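You operate a simulated robot arm through the tools that you are given. There is no shell and no other tool.

Carry out the task below with a simulated robot arm. There is one attempt and no reset: what you move stays moved.

TASK
Swap the full purple spring pot for the blue one and fill that till it reads zero.
Fine: purple pot on the mat's free ring; new pot seated on the pink pad; fill it with the green dose button, no spare dose; move no pot while the pump's lamp glows; filled pot back where it stood; leave the other pots. Set down upright: purple spring pot, what you pick out.

It is judged by the outcome, as a careful person would: the job done as asked, and still so three seconds after it is handed in. It fails if anything else is knocked over, pushed out of place, dropped, spilled or broken.

THE ROBOT
A 5-joint arm with a two-finger parallel gripper, fixed in place. Base frame: the origin is at the foot of the arm, x ahead of it, y to its left, z up; the work surface is at about z = 850. Units: mm, degrees, N and s.
It reaches about 1134 mm from its shoulder. Its first joint turns from -149.0 to 149.0 degrees. Payload 1.57 kg.
Tool frame: the origin (TCP) lies between the finger pads and is the grasp point; the fingertips stand 30 mm ahead of it; z points along the fingers, y is the line along which they close. The gripper opens to 110 mm. The fingers are 24 mm wide and 12 mm thick; the gripper's body (48 by 112 mm) begins 78 mm behind the TCP.
Orientation is that of the tool frame in the base frame, as [roll, pitch, yaw] about the fixed x, y, z axes, in that order (R = Rz(yaw) Ry(pitch) Rx(roll)). With the fingers straight down and closing along the base's y, the tool's x points along the base's -x, its y along +y and its z along -z.

THE INTERFACE
- The arm moves only by the tool nudge_tool. Its argument "targets" is a list of rows, each a list of 7 numbers: the gripper command, from -1 (shut) to 1 (fully open), values between in proportion, then the shift along the base's x, y, z in m, then the turn, a rotation vector about the base's x, y, z in degrees. In form: [[fingers, x, y, z, rx, ry, rz], ...]. A call has 1 to 20 rows; each row is the pose to reach, as a shift and turn from the pose commanded when the call began. A row lasts 0.2 s, in which the tool goes at most 50 mm and 8.6 degrees; a call with a longer step from one row to the next is refused whole, and so is a gripper value outside its range. A pose out of reach is approached as far as the arm can. The call stops where the force on the tool passes 50 N (or 10 N more than at its start, if that is more) or the arm is blocked; 0.2 s more then pass. Each finger travels about 153 mm/s and halts on what it meets, pressing with about 32 N; the grip force reading is that of the motor and also rises with nothing between the fingers. The clock runs only during rows and for 0.2 s after the last one: add rows that repeat a pose to give the fingers time. The reply holds the time, the measured pose of the TCP, the force on the tool along the base axes, the opening and the grip force, in the units named above and with some noise, with the torque about the TCP (base axes, N m) and any sound that the robot's microphone picked up.
- Cameras (640 x 400 px; columns grow to the right, rows downward): "scene" is fixed at [398.6, -648.6, 1434.3]; the picture's right is [0.93, -0.37, 0.00], its down [-0.29, -0.75, -0.60] and it looks along [0.22, 0.55, -0.80] (base axes); focal length 214 px, centre (320, 200). "wrist" rides on the gripper at [70, 16, -141] in the tool frame; the picture's right is [-0.23, 0.97, 0.00], its down [-0.85, -0.20, -0.48] and it looks along [-0.47, -0.11, 0.88] (tool axes); focal length 222 px, centre (320, 200). There is no depth. A picture from a camera that has moved, and an enlarged one, comes with that camera's place and axes in the base frame and with its lens.
- grab_frame(camera): a new picture of that camera. No time passes.
- raise_lower(by): slides the trunk up (or, below 0, down) by that many mm; the arm rides with it, the base frame stays. It gives what a move gives, with no picture.
- enlarge(camera, box): a new picture of the part [left, top, right, bottom] of that camera's present view, enlarged. No time passes.
- hand_in(): hands the job in; it is judged then, once.

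Nothing tells you positions but the pictures and the camera data. Unless the task says otherwise, let go and move clear before handing in.

The tools are called after ">>>" as a command line: name --pt "numbers of a row" for each row, then --argument value for the rest, lists and objects as JSON in quotes. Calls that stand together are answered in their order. nudge_tool: Moves the arm, as the interface text tells. Its arguments: {"type":"object","properties":{"targets":{"type":"array","items":{"type":"array","items":{"type":"number"}}}},"required":["targets"]} The other tools are called the same way: raise_lower (by) slides the trunk up or down; grab_frame (camera) takes a picture; enlarge (camera, box) takes an enlarged picture of a part of a camera's view; hand_in () hands the job in.

At the start:

```text
clock: 0.0
tool_pos: [406.6, -428.2, 1230.1]
tcp_rot: [180.0, 0.0, -179.9]
contact_force: [0.1, -0.2, 1.0]
torque: [-0.03, 0.01, 0.0]
opening: 109.9
gripper_force: 0.1
trunk travel left (down, up): [-964.0, 6.0]
```

scene: 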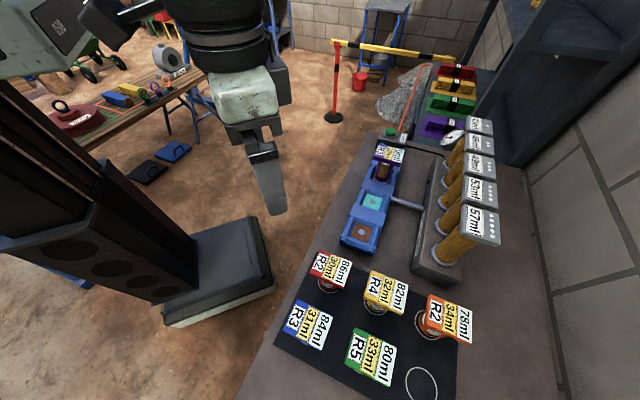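
wrist: 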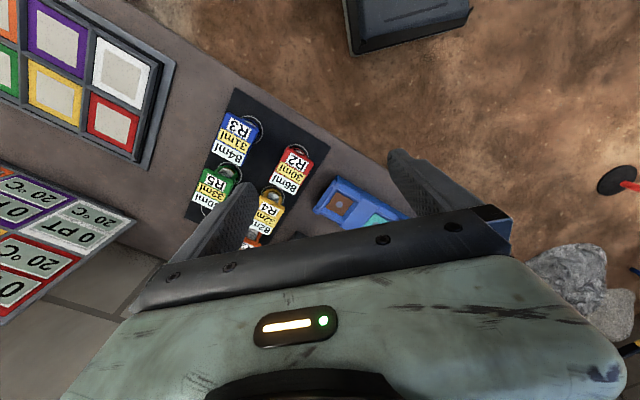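

I see a bench with a black mat of labelled pots (red, yellow, orange, blue, green) with one free ring, a blue pump fixture with pads, and a purple pot on it. I'll look closer before moving anything.

>>> enlarge --camera "scene" --box '[260, 230, 500, 400]'

>>> enlarge --camera "scene" --box '[330, 110, 520, 270]'

>>> enlarge --camera "scene" --box '[330, 40, 520, 170]'

>>> enlarge --camera "wrist" --box '[160, 80, 440, 260]'

>>> enlarge --camera "wrist" --box '[0, 0, 200, 330]'

```text
2.35 times, centred on (380, 315) of scene
camera zoom: at [398.6, -648.6, 1434.3], right [0.93, -0.37, 0.0], down [-0.29, -0.75, -0.6], along [0.22, 0.55, -0.8], focal length 505 px, centre (179, -71)
```

zoom: 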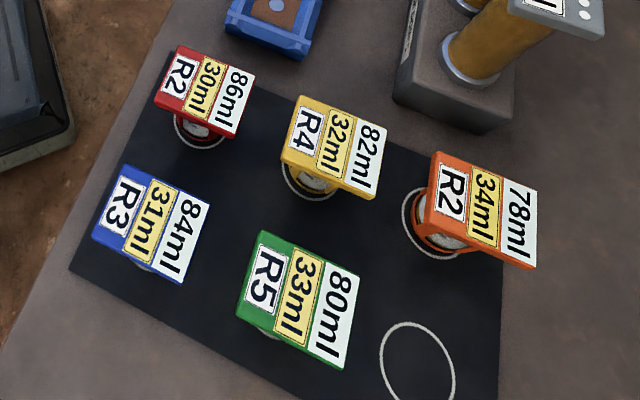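

```text
2.50 times, centred on (425, 190) of scene
camera zoom: at [398.6, -648.6, 1434.3], right [0.93, -0.37, 0.0], down [-0.29, -0.75, -0.6], along [0.22, 0.55, -0.8], focal length 536 px, centre (58, 225)
```

zoom: 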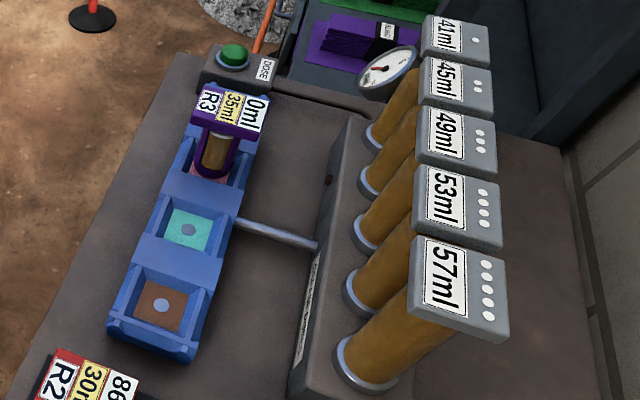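

```text
3.08 times, centred on (425, 105) of scene
camera zoom: at [398.6, -648.6, 1434.3], right [0.93, -0.37, 0.0], down [-0.29, -0.75, -0.6], along [0.22, 0.55, -0.8], focal length 660 px, centre (-3, 492)
```

zoom: 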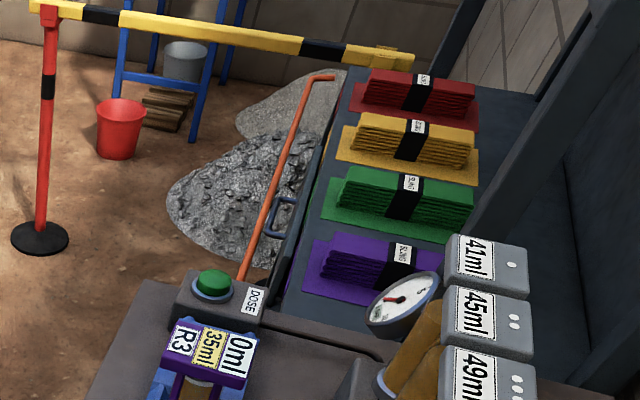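

```text
2.22 times, centred on (300, 170) of wrist
camera zoom: at [338.0, -412.2, 1373.3], right [0.23, 0.97, 0.0], down [0.85, -0.2, 0.48], along [0.47, -0.11, -0.88], focal length 494 px, centre (364, 267)
```

zoom: 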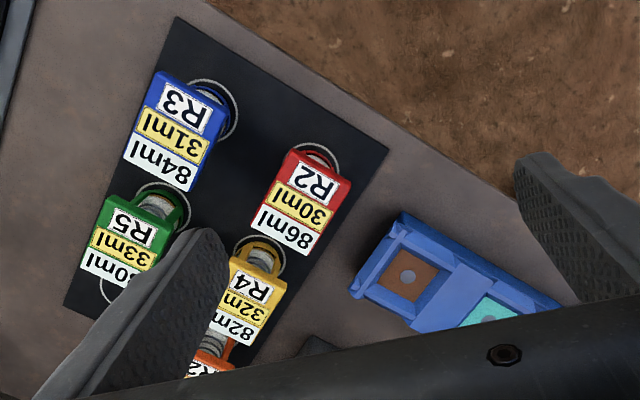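

```text
1.21 times, centred on (100, 165) of wrist
camera zoom: at [338.0, -412.2, 1373.3], right [0.23, 0.97, 0.0], down [0.85, -0.2, 0.48], along [0.47, -0.11, -0.88], focal length 269 px, centre (587, 242)
```

zoom: 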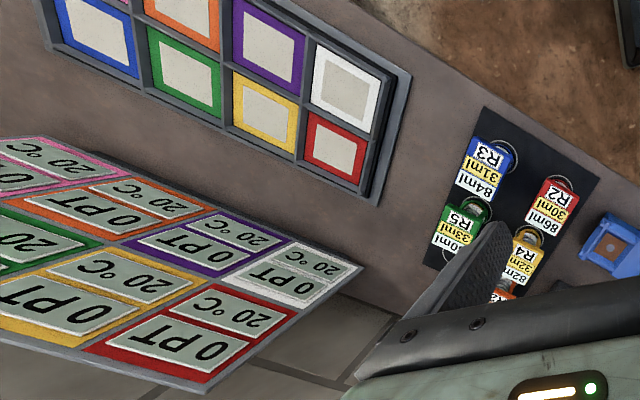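

The blue pot reads 84ml, purple reads 0ml and sits on the pump station nearest the green DOSE button. I'll zoom in on details: the pot shapes, pads, button and any lamp.

>>> enlarge --camera "scene" --box '[340, 120, 430, 190]'

>>> enlarge --camera "scene" --box '[280, 240, 400, 320]'

>>> enlarge --camera "scene" --box '[270, 290, 350, 360]'

>>> enlarge --camera "scene" --box '[410, 110, 510, 190]'

```text
5.71 times, centred on (385, 155) of scene
camera zoom: at [398.6, -648.6, 1434.3], right [0.93, -0.37, 0.0], down [-0.29, -0.75, -0.6], along [0.22, 0.55, -0.8], focal length 1226 px, centre (-51, 457)
```

zoom: 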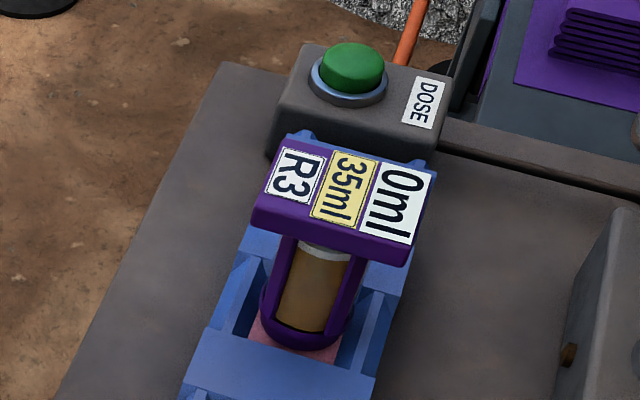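

```text
5.00 times, centred on (340, 280) of scene
camera zoom: at [398.6, -648.6, 1434.3], right [0.93, -0.37, 0.0], down [-0.29, -0.75, -0.6], along [0.22, 0.55, -0.8], focal length 1072 px, centre (220, -200)
```

zoom: 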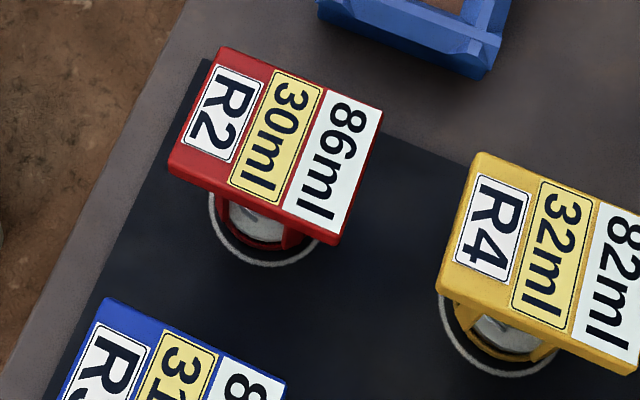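

```text
5.71 times, centred on (310, 325) of scene
camera zoom: at [398.6, -648.6, 1434.3], right [0.93, -0.37, 0.0], down [-0.29, -0.75, -0.6], along [0.22, 0.55, -0.8], focal length 1226 px, centre (377, -514)
```

zoom: 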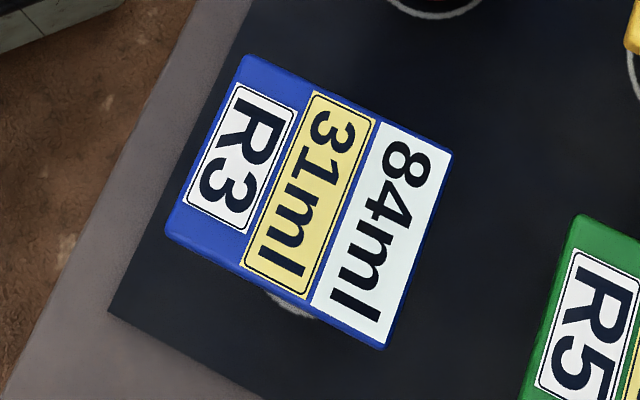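

```text
5.00 times, centred on (460, 150) of scene
camera zoom: at [398.6, -648.6, 1434.3], right [0.93, -0.37, 0.0], down [-0.29, -0.75, -0.6], along [0.22, 0.55, -0.8], focal length 1072 px, centre (-380, 450)
```

zoom: 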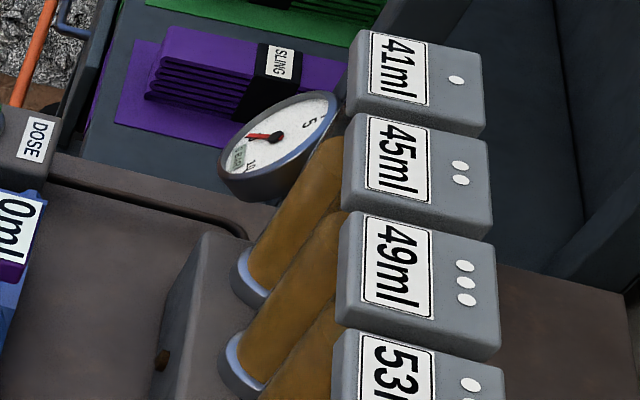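

The pots are open frames with a label slab on top, and the lamp looks like a small amber dome on the manifold's side. I'll move the wrist camera over the mat for a second viewpoint.

>>> nudge_tool --pt "1 -0.01 -0.03 -0.01 0 0 0" --pt "1 -0.02 -0.06 -0.02 0 0 0" --pt "1 -0.03 -0.1 -0.03 0 0 0" --pt "1 -0.04 -0.14 -0.04 0 0 0" --pt "1 -0.05 -0.17 -0.05 0 0 0" --pt "1 -0.06 -0.2 -0.06 0 0 0" --pt "1 -0.06 -0.2 -0.06 0 0 0"

>>> grab_frame --camera "wrist"

>>> grab_frame --camera "scene"

```text
clock: 1.6
tool_pos: [346.9, -630.4, 1232.0]
tcp_rot: [-179.9, 0.0, -180.0]
contact_force: [-0.1, -0.1, -0.6]
torque: [-0.03, -0.01, -0.01]
opening: 110.0
gripper_force: 0.0
out of reach, approached as far as the arm can: row 1, 2, 3, 4, 5, 6, 7
trunk travel left (down, up): [-964.0, 6.0]
```

```text
taken
camera wrist: at [278.7, -613.9, 1373.4], right [0.23, 0.97, 0.0], down [0.85, -0.2, 0.48], along [0.47, -0.11, -0.88], focal length 222 px, centre (320, 200)
```

wrist: 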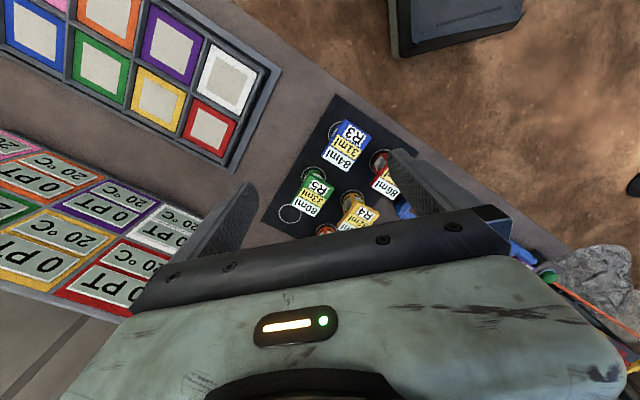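

```text
taken
```

scene: 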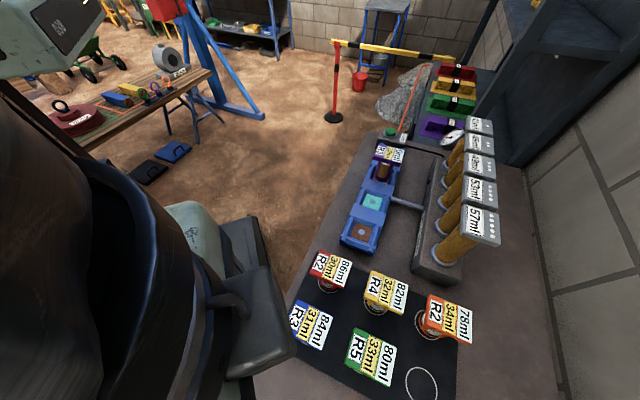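

The arm can't get lower at this trunk height, so I'll lower the trunk to bring the tool into working range and then look at the mat.

>>> raise_lower --by -150

>>> grab_frame --camera "wrist"

>>> grab_frame --camera "scene"

```text
clock: 3.4
tool_pos: [346.3, -628.6, 1080.6]
tcp_rot: [-179.9, 0.0, -180.0]
contact_force: [0.4, 0.4, 0.2]
torque: [0.0, 0.01, -0.01]
opening: 109.9
gripper_force: 0.0
trunk travel left (down, up): [-814.0, 156.0]
```

```text
taken
camera wrist: at [278.8, -613.8, 1223.4], right [0.23, 0.97, 0.0], down [0.85, -0.2, 0.48], along [0.47, -0.11, -0.88], focal length 222 px, centre (320, 200)
```

wrist: 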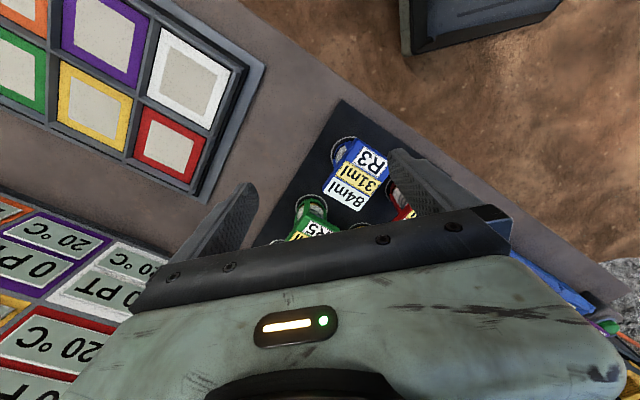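

```text
taken
```

scene: 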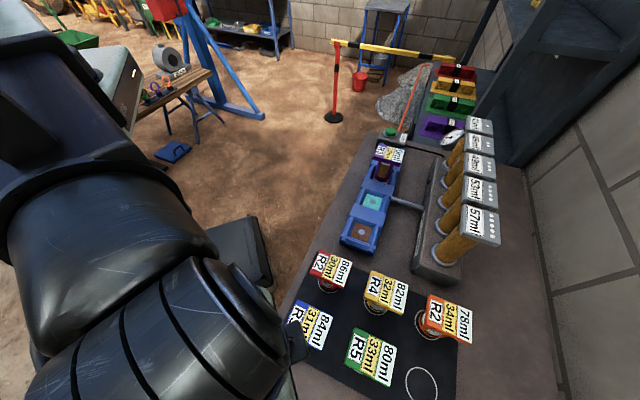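

Blue pot is visible from a new angle in the wrist view. I'll zoom in on it and triangulate with the scene view.

>>> enlarge --camera "wrist" --box '[250, 90, 450, 250]'

>>> enlarge --camera "wrist" --box '[310, 120, 410, 220]'

```text
2.50 times, centred on (350, 170) of wrist
camera zoom: at [278.8, -613.8, 1223.4], right [0.23, 0.97, 0.0], down [0.85, -0.2, 0.48], along [0.47, -0.11, -0.88], focal length 555 px, centre (245, 275)
```

zoom: 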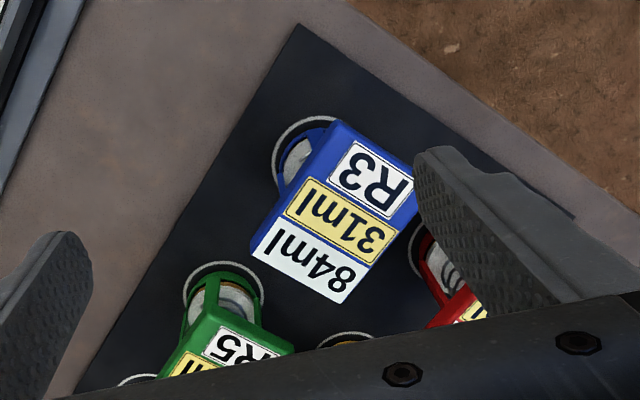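

```text
4.00 times, centred on (360, 170) of wrist
camera zoom: at [278.8, -613.8, 1223.4], right [0.23, 0.97, 0.0], down [0.85, -0.2, 0.48], along [0.47, -0.11, -0.88], focal length 888 px, centre (160, 320)
```

zoom: 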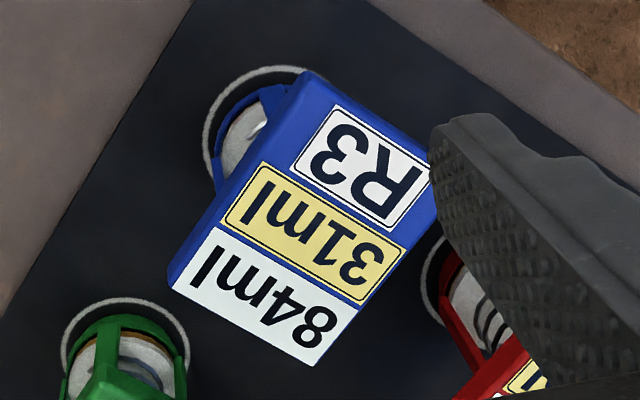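

Triangulating: the blue pot's label slab is about 78×60 mm, top at z≈960, centred at (400,-592), all rotated 45° to the base. Next I'll move over the pump to measure the purple pot, pads and button.

>>> nudge_tool --pt "1 0.0 0.0 0.04 0 0 0" --pt "1 0.02 0.02 0.08 0 0 -5" --pt "1 0.05 0.04 0.1 0 0 -10" --pt "1 0.08 0.07 0.12 0 0 -15" --pt "1 0.11 0.1 0.13 0 0 -20" --pt "1 0.14 0.13 0.13 0 0 -25" --pt "1 0.17 0.16 0.13 0 0 -30" --pt "1 0.2 0.19 0.13 0 0 -35" --pt "1 0.23 0.22 0.13 0 0 -40" --pt "1 0.26 0.25 0.13 0 0 -45" --pt "1 0.29 0.27 0.13 0 0 -45" --pt "1 0.32 0.29 0.13 0 0 -45" --pt "1 0.354 0.309 0.13 0 0 -45" --pt "1 0.354 0.309 0.13 0 0 -45"

>>> grab_frame --camera "wrist"

>>> grab_frame --camera "scene"

```text
clock: 6.3
tool_pos: [698.4, -320.8, 1081.7]
tcp_rot: [180.0, 0.0, 135.0]
contact_force: [0.3, -0.5, -0.4]
torque: [0.04, 0.01, 0.0]
opening: 110.0
gripper_force: 0.0
out of reach, approached as far as the arm can: row 1, 2, 3, 4, 5, 6, 7, 8, 9, 10, 11, 12, 13, 14
trunk travel left (down, up): [-814.0, 156.0]
```

```text
taken
camera wrist: at [663.3, -261.6, 1223.2], right [0.85, 0.53, 0.0], down [0.46, -0.75, 0.48], along [0.25, -0.41, -0.88], focal length 222 px, centre (320, 200)
```

wrist: 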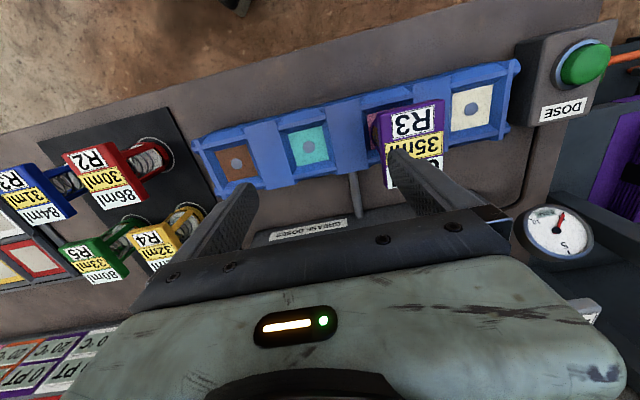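

```text
taken
```

scene: 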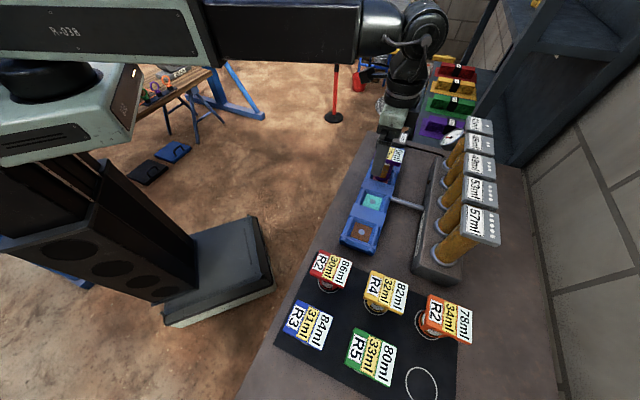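

Height turns out to be changed only by the trunk. Now I can see four pads (brown, teal, the purple pot's pink, white), the DOSE button beyond them, and a manifold label; I'll zoom into these.

>>> enlarge --camera "wrist" --box '[340, 40, 620, 215]'

>>> enlarge --camera "wrist" --box '[180, 80, 420, 250]'

>>> enlarge --camera "wrist" --box '[0, 100, 230, 280]'

>>> enlarge --camera "wrist" --box '[500, 190, 600, 270]'

```text
2.29 times, centred on (480, 128) of wrist
camera zoom: at [663.3, -261.6, 1223.2], right [0.85, 0.53, 0.0], down [0.46, -0.75, 0.48], along [0.25, -0.41, -0.88], focal length 508 px, centre (-46, 366)
```

zoom: 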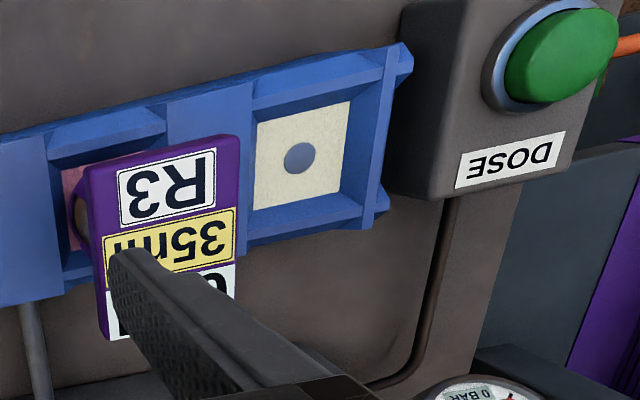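

```text
2.35 times, centred on (300, 165) of wrist
camera zoom: at [663.3, -261.6, 1223.2], right [0.85, 0.53, 0.0], down [0.46, -0.75, 0.48], along [0.25, -0.41, -0.88], focal length 523 px, centre (367, 282)
```

zoom: 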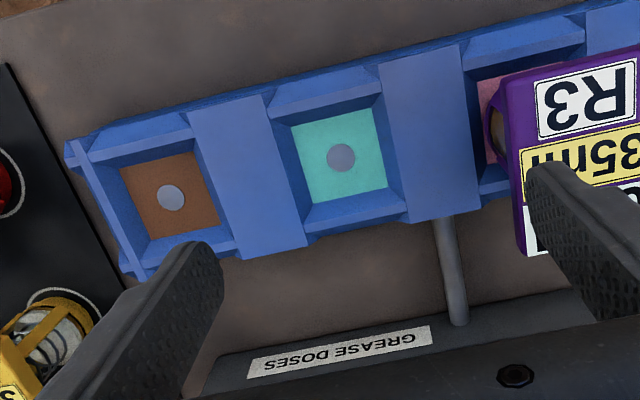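

```text
2.22 times, centred on (115, 190) of wrist
camera zoom: at [663.3, -261.6, 1223.2], right [0.85, 0.53, 0.0], down [0.46, -0.75, 0.48], along [0.25, -0.41, -0.88], focal length 494 px, centre (776, 222)
```

zoom: 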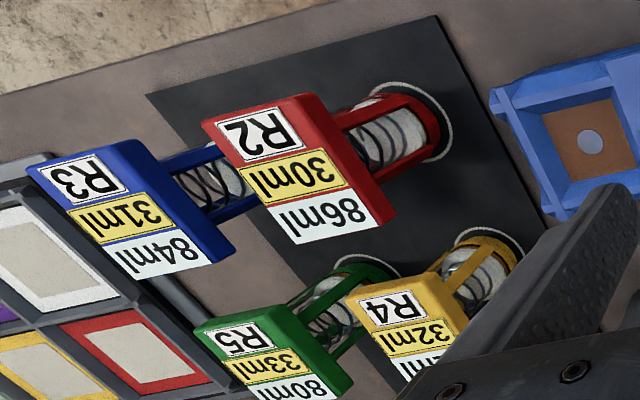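

```text
5.00 times, centred on (550, 230) of wrist
camera zoom: at [663.3, -261.6, 1223.2], right [0.85, 0.53, 0.0], down [0.46, -0.75, 0.48], along [0.25, -0.41, -0.88], focal length 1111 px, centre (-830, 50)
```

zoom: 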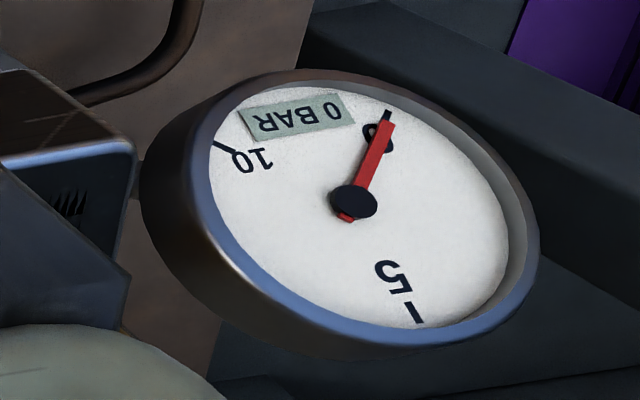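

I now have positions: purple pot centre (776,-264) with slab top z≈1000; pads brown (614,-428), teal (695,-345), pink ≈(776,-263), white (858,-182); button ≈(901,-100,939). Next I'll check reach and look straight down on the free ring near (577,-768).

>>> nudge_tool --pt "1 -0.03 -0.035 0 0 0 0" --pt "1 -0.06 -0.07 0 0 0 0" --pt "1 -0.09 -0.105 0 0 0 0" --pt "1 -0.1 -0.15 0 0 0 0" --pt "1 -0.105 -0.195 0 0 0 0" --pt "1 -0.11 -0.24 0 0 0 0" --pt "1 -0.115 -0.285 0 0 0 0" --pt "1 -0.12 -0.33 0 0 0 0" --pt "1 -0.121 -0.37 0 0 0 0" --pt "1 -0.121 -0.41 0 0 0 0" --pt "1 -0.121 -0.447 0 0 0 0" --pt "1 -0.121 -0.447 0 0 0 0"

>>> grab_frame --camera "wrist"

>>> grab_frame --camera "scene"

```text
clock: 8.9
tool_pos: [559.3, -738.4, 1080.4]
tcp_rot: [-180.0, 0.1, 135.0]
contact_force: [-0.3, 0.0, 0.1]
torque: [0.0, -0.04, 0.04]
opening: 109.8
gripper_force: 0.0
out of reach, approached as far as the arm can: row 10, 11, 12
trunk travel left (down, up): [-814.0, 156.0]
```

```text
taken
camera wrist: at [522.4, -678.1, 1223.2], right [0.85, 0.53, 0.0], down [0.46, -0.74, 0.48], along [0.25, -0.41, -0.88], focal length 222 px, centre (320, 200)
```

wrist: 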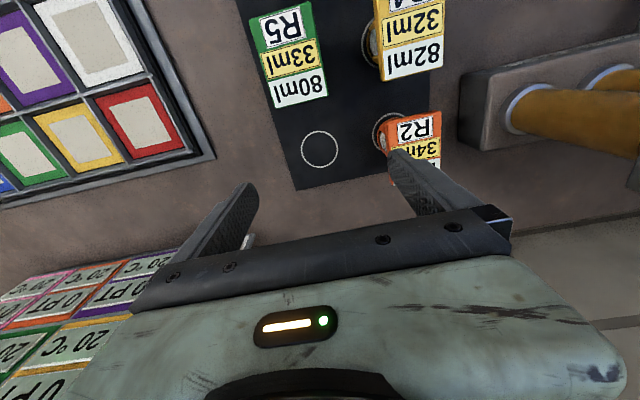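

```text
taken
```

scene: 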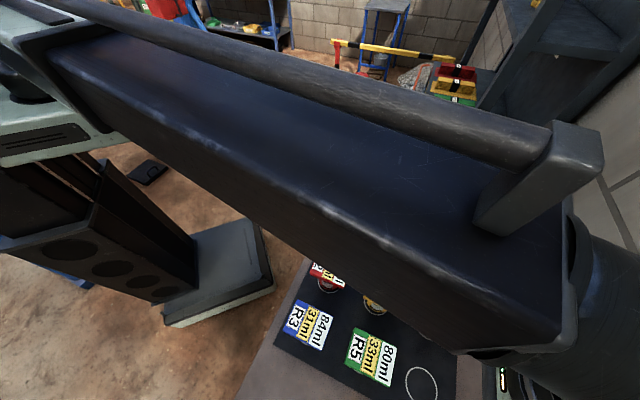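

The vertical tool tops out at about 926 mm radius, while the free ring sits at (576,-768), radius 960, so the final placement there will need a slight outward tilt. I'll check how the commanded pose is tracked and zoom in on the free ring and its neighbours.

>>> enlarge --camera "wrist" --box '[220, 0, 480, 210]'

>>> nudge_tool --pt "1 -0.01 0.03 0 0 0 0" --pt "1 -0.02 0.06 0 0 0 0" --pt "1 -0.02 0.06 0 0 0 0"

```text
1.90 times, centred on (350, 105) of wrist
camera zoom: at [522.4, -678.1, 1223.2], right [0.85, 0.53, 0.0], down [0.46, -0.74, 0.48], along [0.25, -0.41, -0.88], focal length 423 px, centre (263, 381)
```

zoom: 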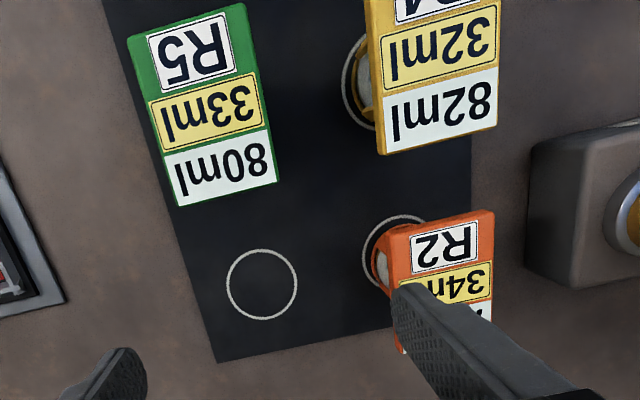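

```text
clock: 9.8
tool_pos: [538.3, -677.9, 1080.9]
tcp_rot: [-180.0, 0.0, 135.0]
contact_force: [-0.3, -0.5, -0.1]
torque: [-0.02, -0.02, 0.0]
opening: 110.0
gripper_force: 0.1
trunk travel left (down, up): [-814.0, 156.0]
```

Commands are relative to the achieved pose, good. Now I'll move over the purple pot, keeping the fingers' closing line along the slab's short axis, and check alignment.

>>> nudge_tool --pt "1 0.01 0.04 0 0 0 0" --pt "1 0.02 0.08 0 0 0 0" --pt "1 0.03 0.12 0 0 0 0" --pt "1 0.04 0.16 0 0 0 0" --pt "1 0.05 0.2 0 0 0 0" --pt "1 0.062 0.238 0 0 0 0" --pt "1 0.09 0.27 0 0 0 0" --pt "1 0.12 0.3 0 0 0 0" --pt "1 0.15 0.33 0 0 0 0" --pt "1 0.18 0.365 0 0 0 0" --pt "1 0.21 0.4 0 0 0 0" --pt "1 0.2297 0.4221 0 0 0 0" --pt "1 0.2297 0.4221 0 0 0 0"

>>> grab_frame --camera "wrist"

>>> enlarge --camera "scene" --box '[330, 60, 450, 220]'

```text
clock: 12.6
tool_pos: [769.3, -255.6, 1081.1]
tcp_rot: [179.9, -0.1, 134.9]
contact_force: [-0.2, -0.5, 0.6]
torque: [0.01, 0.02, 0.0]
opening: 109.8
gripper_force: 0.1
trunk travel left (down, up): [-814.0, 156.0]
```

```text
taken
camera wrist: at [732.6, -196.0, 1223.3], right [0.85, 0.53, 0.0], down [0.46, -0.75, 0.48], along [0.25, -0.41, -0.88], focal length 222 px, centre (320, 200)
```

wrist: 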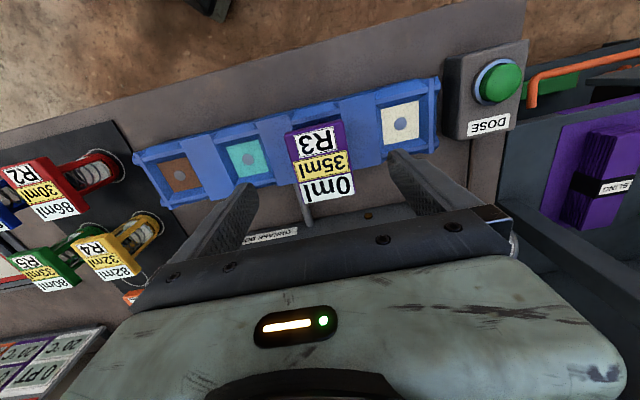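

```text
2.50 times, centred on (390, 140) of scene
camera zoom: at [398.6, -648.6, 1434.3], right [0.93, -0.37, 0.0], down [-0.29, -0.75, -0.6], along [0.22, 0.55, -0.8], focal length 536 px, centre (145, 350)
```

zoom: 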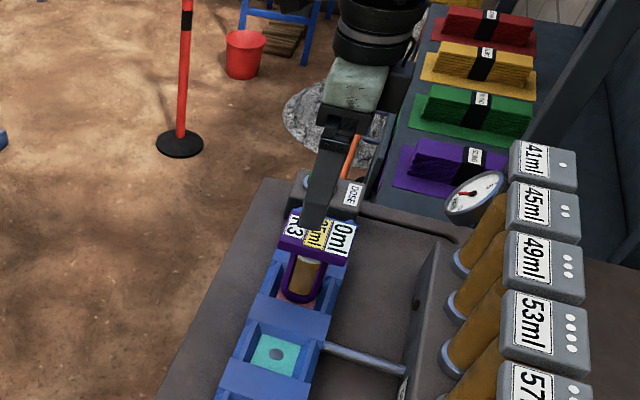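

>>> enlarge --camera "wrist" --box '[230, 80, 420, 230]'

>>> enlarge --camera "wrist" --box '[430, 30, 550, 150]'

>>> enlarge --camera "wrist" --box '[330, 190, 400, 230]'

```text
2.67 times, centred on (325, 155) of wrist
camera zoom: at [732.6, -196.0, 1223.3], right [0.85, 0.53, 0.0], down [0.46, -0.75, 0.48], along [0.25, -0.41, -0.88], focal length 592 px, centre (307, 320)
```

zoom: 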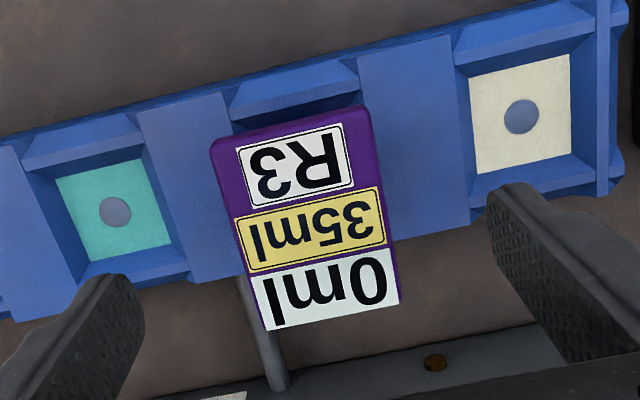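

```text
3.33 times, centred on (490, 90) of wrist
camera zoom: at [732.6, -196.0, 1223.3], right [0.85, 0.53, 0.0], down [0.46, -0.75, 0.48], along [0.25, -0.41, -0.88], focal length 740 px, centre (-247, 567)
```

zoom: 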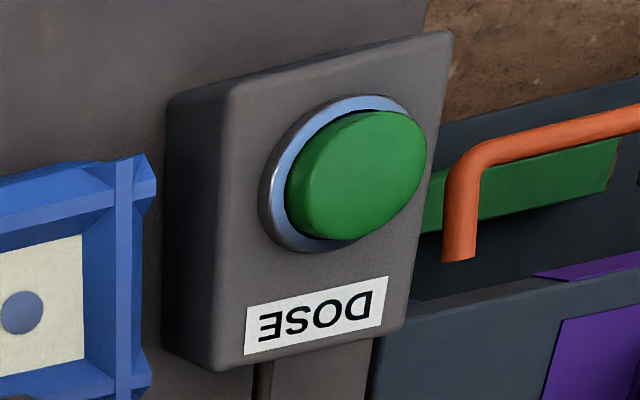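

```text
9.14 times, centred on (365, 210) of wrist
camera zoom: at [732.6, -196.0, 1223.3], right [0.85, 0.53, 0.0], down [0.46, -0.75, 0.48], along [0.25, -0.41, -0.88], focal length 2031 px, centre (-91, 109)
```

zoom: 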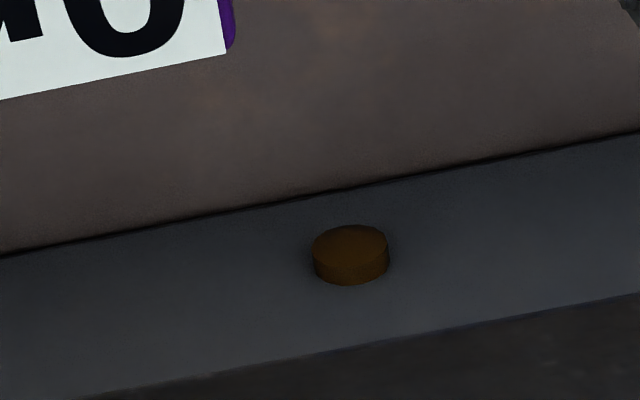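

The purple slab centre reads (776.2,-264.1), top z≈1000, and the lamp is dark. I'll fine-align the tool (12 mm toward the slab's R3 end to help with reach later) and lower the trunk to grip height.

>>> nudge_tool --pt "1 -0.0014 -0.0002 0 0 0 0" --pt "1 -0.0014 -0.0002 0 0 0 0"

>>> raise_lower --by -60

>>> grab_frame --camera "wrist"

>>> enlarge --camera "scene" --box '[340, 80, 460, 200]'

```text
clock: 13.2
tool_pos: [767.6, -256.1, 1081.5]
tcp_rot: [-179.9, 0.0, 135.1]
contact_force: [0.1, 0.2, -0.1]
torque: [0.01, -0.01, -0.01]
opening: 110.2
gripper_force: 0.1
trunk travel left (down, up): [-814.0, 156.0]
```

```text
clock: 14.2
tool_pos: [767.4, -255.6, 1020.8]
tcp_rot: [180.0, 0.0, 135.0]
contact_force: [-0.1, 0.1, -0.9]
torque: [0.0, -0.04, 0.0]
opening: 110.1
gripper_force: 0.0
trunk travel left (down, up): [-754.0, 216.0]
```

```text
taken
camera wrist: at [731.0, -196.2, 1163.3], right [0.85, 0.53, 0.0], down [0.46, -0.75, 0.48], along [0.25, -0.41, -0.88], focal length 222 px, centre (320, 200)
```

wrist: 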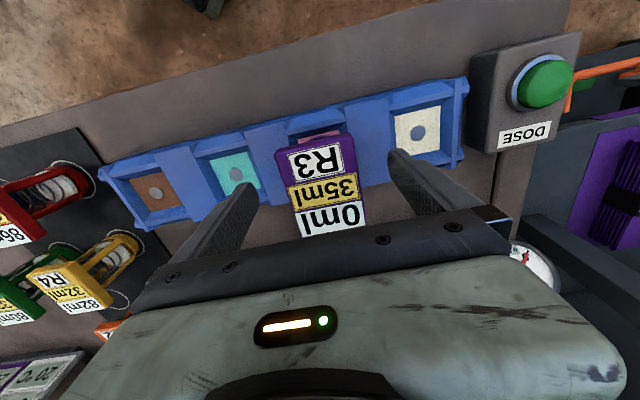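

```text
3.33 times, centred on (400, 140) of scene
camera zoom: at [398.6, -648.6, 1434.3], right [0.93, -0.37, 0.0], down [-0.29, -0.75, -0.6], along [0.22, 0.55, -0.8], focal length 715 px, centre (53, 400)
```

zoom: 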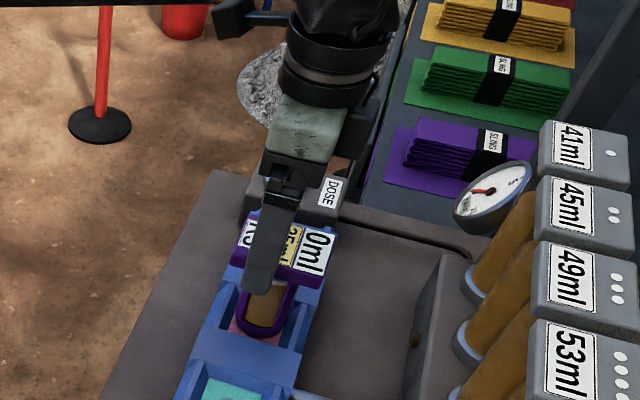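

>>> enlarge --camera "wrist" --box '[250, 110, 410, 240]'

>>> enlarge --camera "wrist" --box '[380, 30, 620, 180]'

```text
3.08 times, centred on (330, 175) of wrist
camera zoom: at [731.0, -196.2, 1163.3], right [0.85, 0.53, 0.0], down [0.46, -0.75, 0.48], along [0.25, -0.41, -0.88], focal length 684 px, centre (289, 277)
```

zoom: 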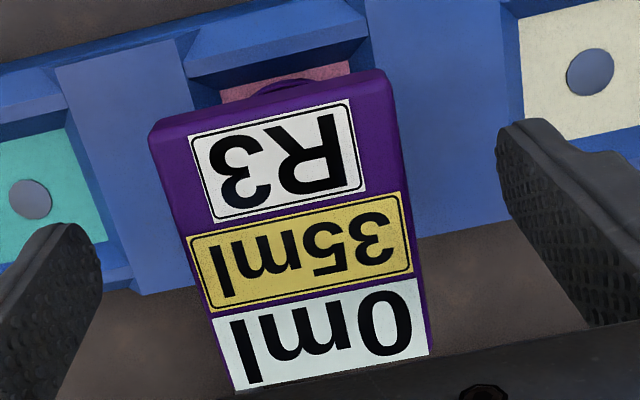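

```text
2.67 times, centred on (500, 105) of wrist
camera zoom: at [731.0, -196.2, 1163.3], right [0.85, 0.53, 0.0], down [0.46, -0.75, 0.48], along [0.25, -0.41, -0.88], focal length 592 px, centre (-160, 453)
```

zoom: 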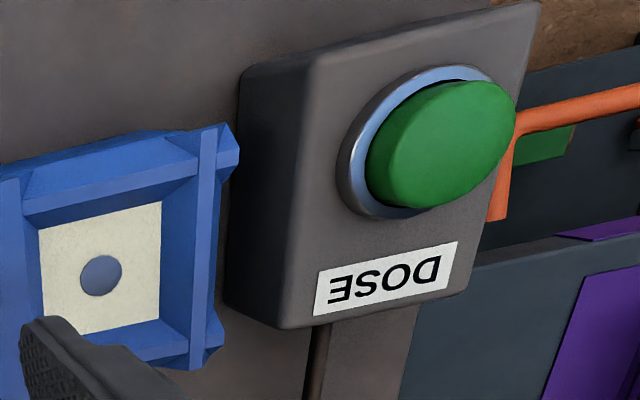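

The pink pad shows under the purple pot as expected. Lowering the last 33 mm and closing on the slab.

>>> raise_lower --by -33

>>> nudge_tool --pt "0.3 0 0 0 0 0 0" --pt "0.2 0 0 0 0 0 0"

>>> grab_frame --camera "wrist"

>>> enlarge --camera "scene" --box '[350, 110, 440, 190]'

```text
clock: 14.9
tool_pos: [767.5, -255.5, 988.4]
tcp_rot: [-179.9, -0.1, 134.9]
contact_force: [-0.4, 0.5, -0.4]
torque: [-0.03, 0.0, -0.01]
opening: 109.9
gripper_force: 0.1
trunk travel left (down, up): [-721.0, 249.0]
```

```text
clock: 15.5
tool_pos: [767.0, -256.0, 987.4]
tcp_rot: [-179.9, 0.0, 135.0]
contact_force: [-0.1, 0.2, -0.1]
torque: [0.02, 0.0, 0.04]
opening: 66.1
gripper_force: 0.0
trunk travel left (down, up): [-721.0, 249.0]
```

```text
taken
camera wrist: at [731.1, -196.2, 1130.3], right [0.85, 0.53, 0.0], down [0.46, -0.75, 0.48], along [0.25, -0.41, -0.88], focal length 222 px, centre (320, 200)
```

wrist: 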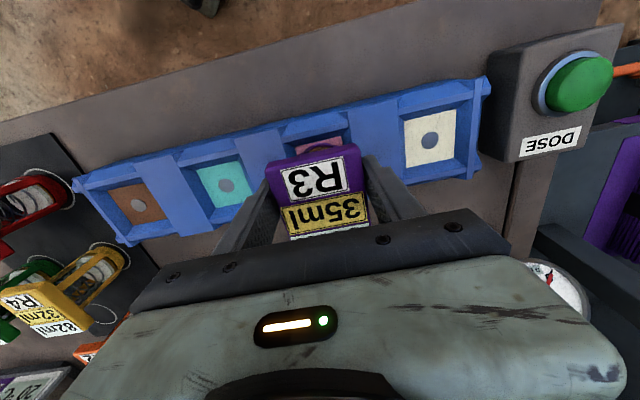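

```text
5.00 times, centred on (395, 150) of scene
camera zoom: at [398.6, -648.6, 1434.3], right [0.93, -0.37, 0.0], down [-0.29, -0.75, -0.6], along [0.22, 0.55, -0.8], focal length 1072 px, centre (-55, 450)
```

zoom: 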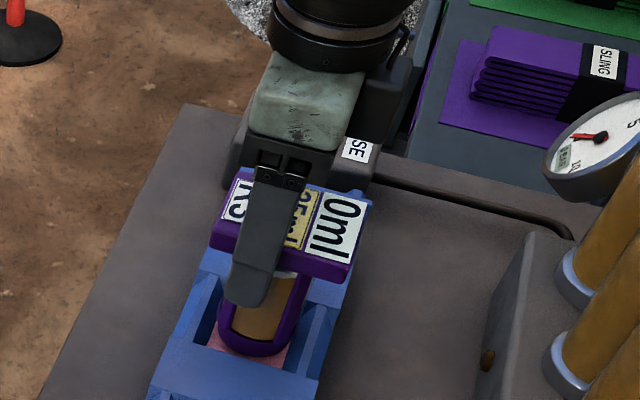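

Fingers straddle the slab cleanly with about 3 mm either side. Closing to grip.

>>> nudge_tool --pt "0.1 0 0 0 0 0 0" --pt "-0.2 0 0 0 0 0 0" --pt "-1 0 0 0 0 0 0" --pt "-1 0 0 0 0 0 0"

>>> enlarge --camera "scene" --box '[350, 110, 440, 190]'

```text
clock: 16.5
tool_pos: [768.2, -256.8, 988.7]
tcp_rot: [179.9, 0.0, 135.1]
contact_force: [0.5, 1.5, 0.6]
torque: [0.0, -0.04, 0.03]
opening: 61.8
gripper_force: 31.7
trunk travel left (down, up): [-721.0, 249.0]
```

```text
5.00 times, centred on (395, 150) of scene
camera zoom: at [398.6, -648.6, 1434.3], right [0.93, -0.37, 0.0], down [-0.29, -0.75, -0.6], along [0.22, 0.55, -0.8], focal length 1072 px, centre (-55, 450)
```

zoom: 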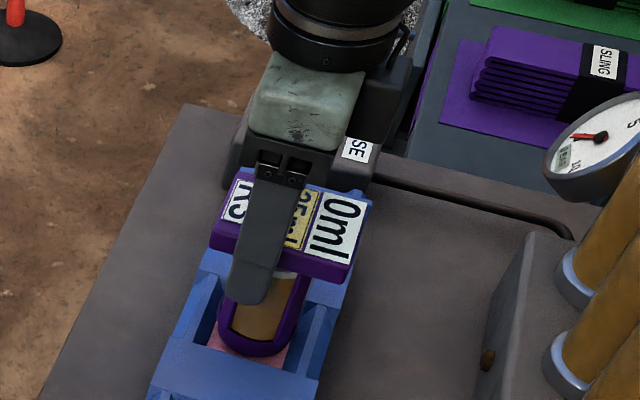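

Gripped at 61.8 mm with ~32 N. Lifting a little first to check the hold and weight.

>>> raise_lower --by 12

>>> enlarge --camera "scene" --box '[350, 110, 440, 190]'

```text
clock: 17.1
tool_pos: [767.5, -255.5, 1001.2]
tcp_rot: [179.9, -0.1, 135.1]
contact_force: [0.6, -1.2, -2.2]
torque: [0.0, -0.01, -0.03]
opening: 61.7
gripper_force: 32.0
trunk travel left (down, up): [-733.0, 237.0]
```

```text
5.00 times, centred on (395, 150) of scene
camera zoom: at [398.6, -648.6, 1434.3], right [0.93, -0.37, 0.0], down [-0.29, -0.75, -0.6], along [0.22, 0.55, -0.8], focal length 1072 px, centre (-55, 450)
```

zoom: 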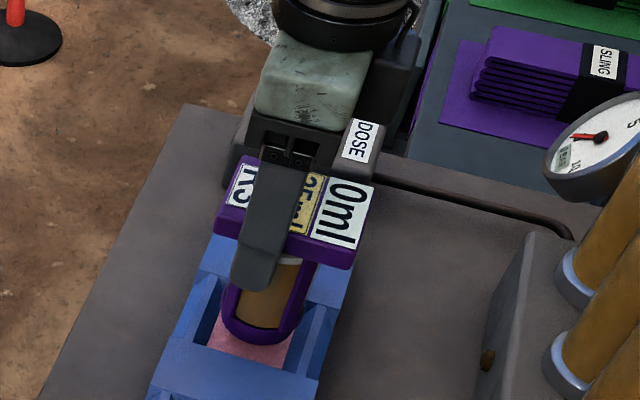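

Hold is solid and the pot weighs only ~0.2 kg, so gripping nearer the slab's R3 end will let the vertical tool reach the free ring with no tilt. I'll reseat it, shift the grip 23 mm toward that end, and regrip.

>>> raise_lower --by -12

>>> nudge_tool --pt "0.2 0 0 0 0 0 0" --pt "0.35 0 0 0 0 0 0" --pt "0.35 -0.008 0.008 0 0 0 0" --pt "0.35 -0.0163 0.0163 0 0 0 0" --pt "0.35 -0.0163 0.0163 0 0 0 0"

>>> grab_frame --camera "wrist"

>>> enlarge --camera "scene" --box '[350, 110, 440, 190]'

```text
clock: 17.7
tool_pos: [767.3, -256.5, 987.7]
tcp_rot: [180.0, 0.1, 135.0]
contact_force: [-0.4, -0.1, -1.0]
torque: [0.0, 0.08, -0.01]
opening: 62.0
gripper_force: 32.5
trunk travel left (down, up): [-721.0, 249.0]
```

```text
clock: 18.9
tool_pos: [751.3, -238.6, 988.2]
tcp_rot: [-180.0, 0.0, 134.9]
contact_force: [-0.2, 0.7, 0.1]
torque: [-0.02, 0.02, 0.03]
opening: 74.4
gripper_force: 0.0
trunk travel left (down, up): [-721.0, 249.0]
```

```text
taken
camera wrist: at [714.7, -179.4, 1130.3], right [0.85, 0.53, 0.0], down [0.46, -0.75, 0.48], along [0.25, -0.41, -0.88], focal length 222 px, centre (320, 200)
```

wrist: 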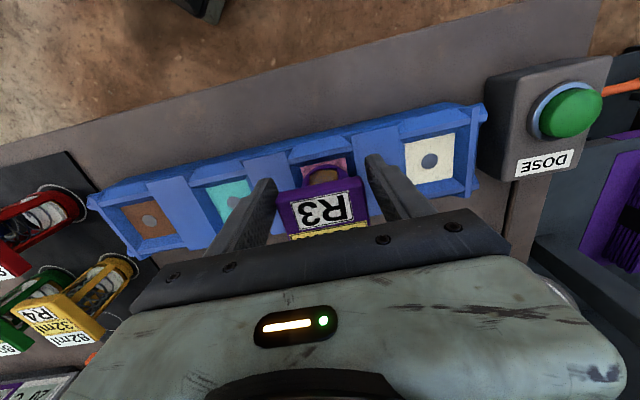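

```text
5.00 times, centred on (395, 150) of scene
camera zoom: at [398.6, -648.6, 1434.3], right [0.93, -0.37, 0.0], down [-0.29, -0.75, -0.6], along [0.22, 0.55, -0.8], focal length 1072 px, centre (-55, 450)
```

zoom: 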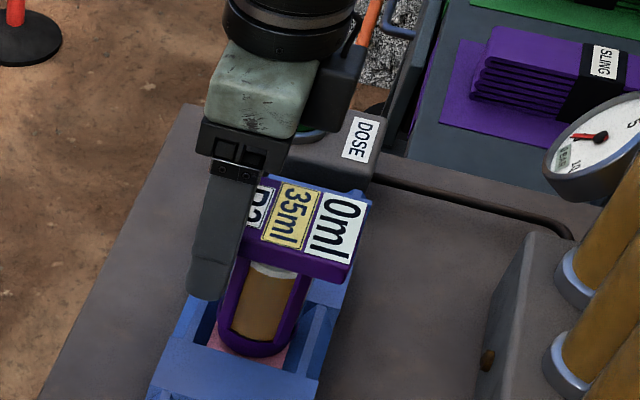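

Pot remains seated; fingers straddle the R3 end. Regripping and lifting slightly to check it hangs level.

>>> nudge_tool --pt "0.2 0 0 0 0 0 0" --pt "0.0 0 0 0 0 0 0" --pt "-1 0 0 0 0 0 0" --pt "-1 0 0 0 0 0 0"

>>> raise_lower --by 15

>>> enlarge --camera "scene" --box '[350, 110, 440, 190]'

>>> enlarge --camera "wrist" --box '[240, 110, 420, 240]'

```text
clock: 19.9
tool_pos: [750.2, -239.5, 988.8]
tcp_rot: [180.0, 0.1, 135.1]
contact_force: [-0.5, 1.0, -0.7]
torque: [0.06, 0.0, 0.0]
opening: 61.8
gripper_force: 31.9
trunk travel left (down, up): [-721.0, 249.0]
```

```text
clock: 20.6
tool_pos: [751.0, -239.4, 1002.6]
tcp_rot: [180.0, 0.0, 135.0]
contact_force: [-0.9, 0.4, -2.6]
torque: [0.08, 0.06, 0.02]
opening: 61.7
gripper_force: 31.9
trunk travel left (down, up): [-736.0, 234.0]
```

```text
5.00 times, centred on (395, 150) of scene
camera zoom: at [398.6, -648.6, 1434.3], right [0.93, -0.37, 0.0], down [-0.29, -0.75, -0.6], along [0.22, 0.55, -0.8], focal length 1072 px, centre (-55, 450)
```

zoom: 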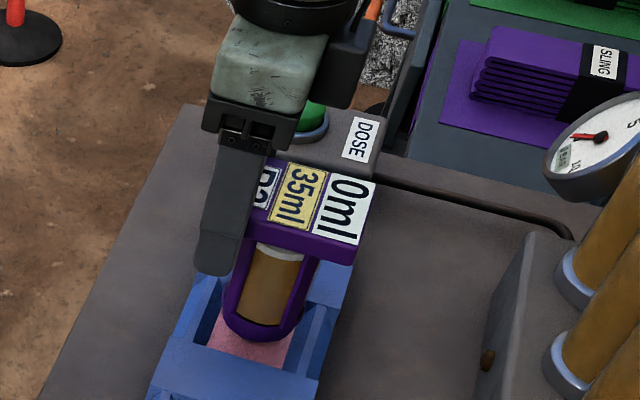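

```text
3.08 times, centred on (330, 175) of wrist
camera zoom: at [715.0, -179.6, 1145.1], right [0.85, 0.53, 0.0], down [0.46, -0.75, 0.48], along [0.25, -0.41, -0.88], focal length 684 px, centre (289, 277)
```

zoom: 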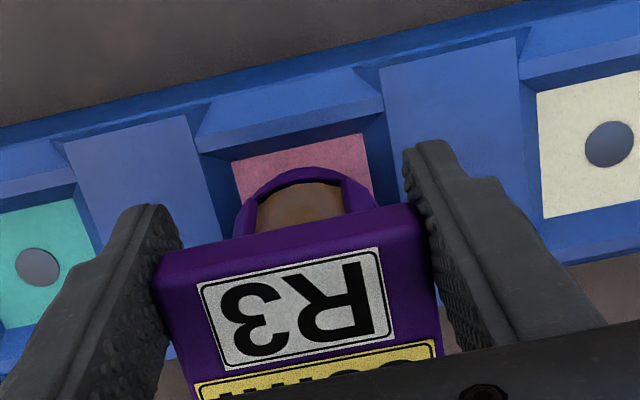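

Hanging level. Raising to clear everything, then carrying it back along the fixture and over to the free ring.

>>> raise_lower --by 96

>>> nudge_tool --pt "-1 -0.012 -0.012 0 0 0 0" --pt "-1 -0.032 -0.032 0 0 0 0" --pt "-1 -0.055 -0.055 0 0 0 0" --pt "-1 -0.08 -0.08 0 0 0 0" --pt "-1 -0.105 -0.105 0 0 0 0" --pt "-1 -0.13 -0.13 0 0 0 0" --pt "-1 -0.15 -0.155 0 0 0 0" --pt "-1 -0.164 -0.185 0 0 0 0" --pt "-1 -0.172 -0.218 0 0 0 0" --pt "-1 -0.178 -0.252 0 0 0 0" --pt "-1 -0.183 -0.286 0 0 0 0" --pt "-1 -0.188 -0.32 0 0 0 0" --pt "-1 -0.193 -0.354 0 0 0 0" --pt "-1 -0.197 -0.388 0 0 0 0" --pt "-1 -0.2 -0.42 0 0 0 0" --pt "-1 -0.203 -0.45 0 0 0 0" --pt "-1 -0.205 -0.475 0 0 0 0" --pt "-1 -0.206 -0.492 0 0 0 0" --pt "-1 -0.206 -0.496 0 0 0 0" --pt "-1 -0.206 -0.496 0 0 0 0"

>>> grab_frame --camera "wrist"

>>> grab_frame --camera "scene"

```text
clock: 21.9
tool_pos: [751.2, -238.5, 1099.5]
tcp_rot: [180.0, 0.0, 135.0]
contact_force: [0.4, -0.3, -2.3]
torque: [0.06, 0.07, 0.0]
opening: 61.5
gripper_force: 32.0
trunk travel left (down, up): [-832.0, 138.0]
```

```text
clock: 26.1
tool_pos: [545.2, -735.7, 1098.1]
tcp_rot: [-180.0, 0.0, 135.1]
contact_force: [0.1, 0.5, -2.8]
torque: [0.04, 0.07, -0.04]
opening: 61.6
gripper_force: 32.5
trunk travel left (down, up): [-832.0, 138.0]
```

```text
taken
camera wrist: at [508.4, -675.5, 1241.1], right [0.85, 0.53, 0.0], down [0.46, -0.75, 0.48], along [0.25, -0.41, -0.88], focal length 222 px, centre (320, 200)
```

wrist: 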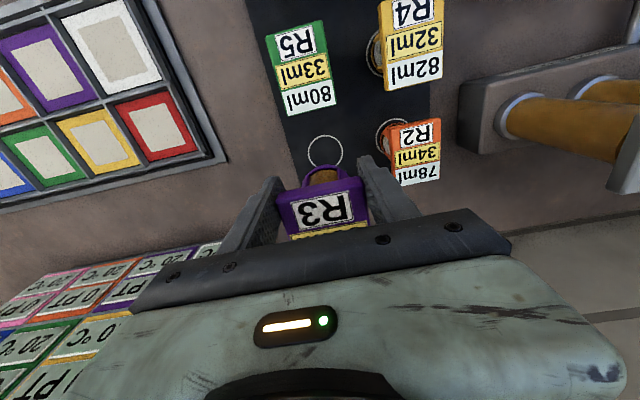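

```text
taken
```

scene: 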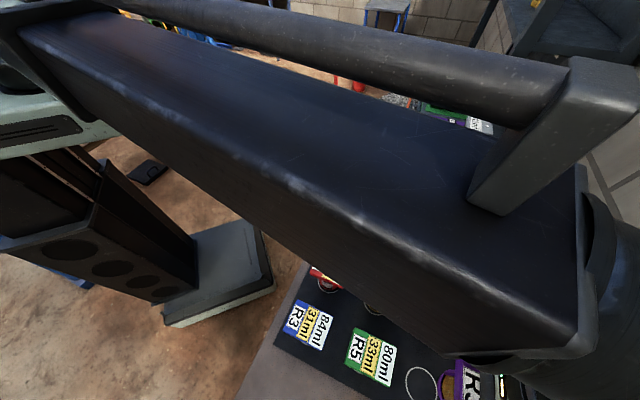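

>>> enlarge --camera "wrist" --box '[250, 60, 450, 220]'

>>> enlarge --camera "scene" --box '[380, 340, 520, 400]'

```text
2.50 times, centred on (350, 140) of wrist
camera zoom: at [508.4, -675.5, 1241.1], right [0.85, 0.53, 0.0], down [0.46, -0.75, 0.48], along [0.25, -0.41, -0.88], focal length 555 px, centre (245, 350)
```

zoom: 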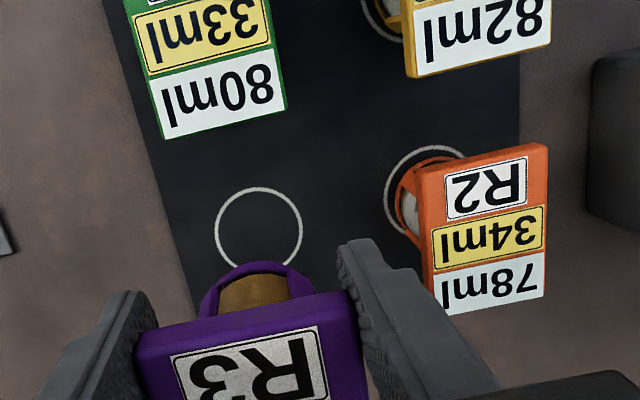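

```text
4.57 times, centred on (450, 370) of scene
camera zoom: at [398.6, -648.6, 1434.3], right [0.93, -0.37, 0.0], down [-0.29, -0.75, -0.6], along [0.22, 0.55, -0.8], focal length 980 px, centre (-274, -577)
```

zoom: 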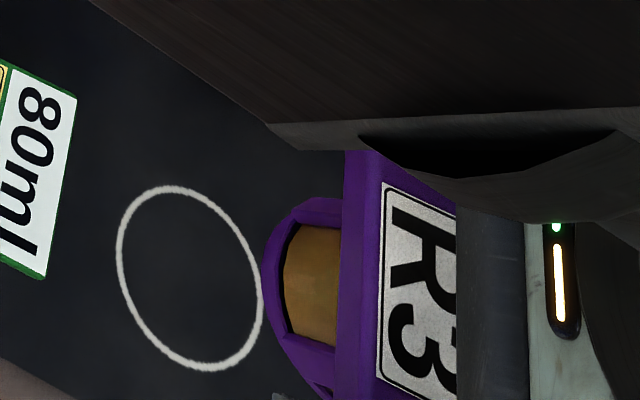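

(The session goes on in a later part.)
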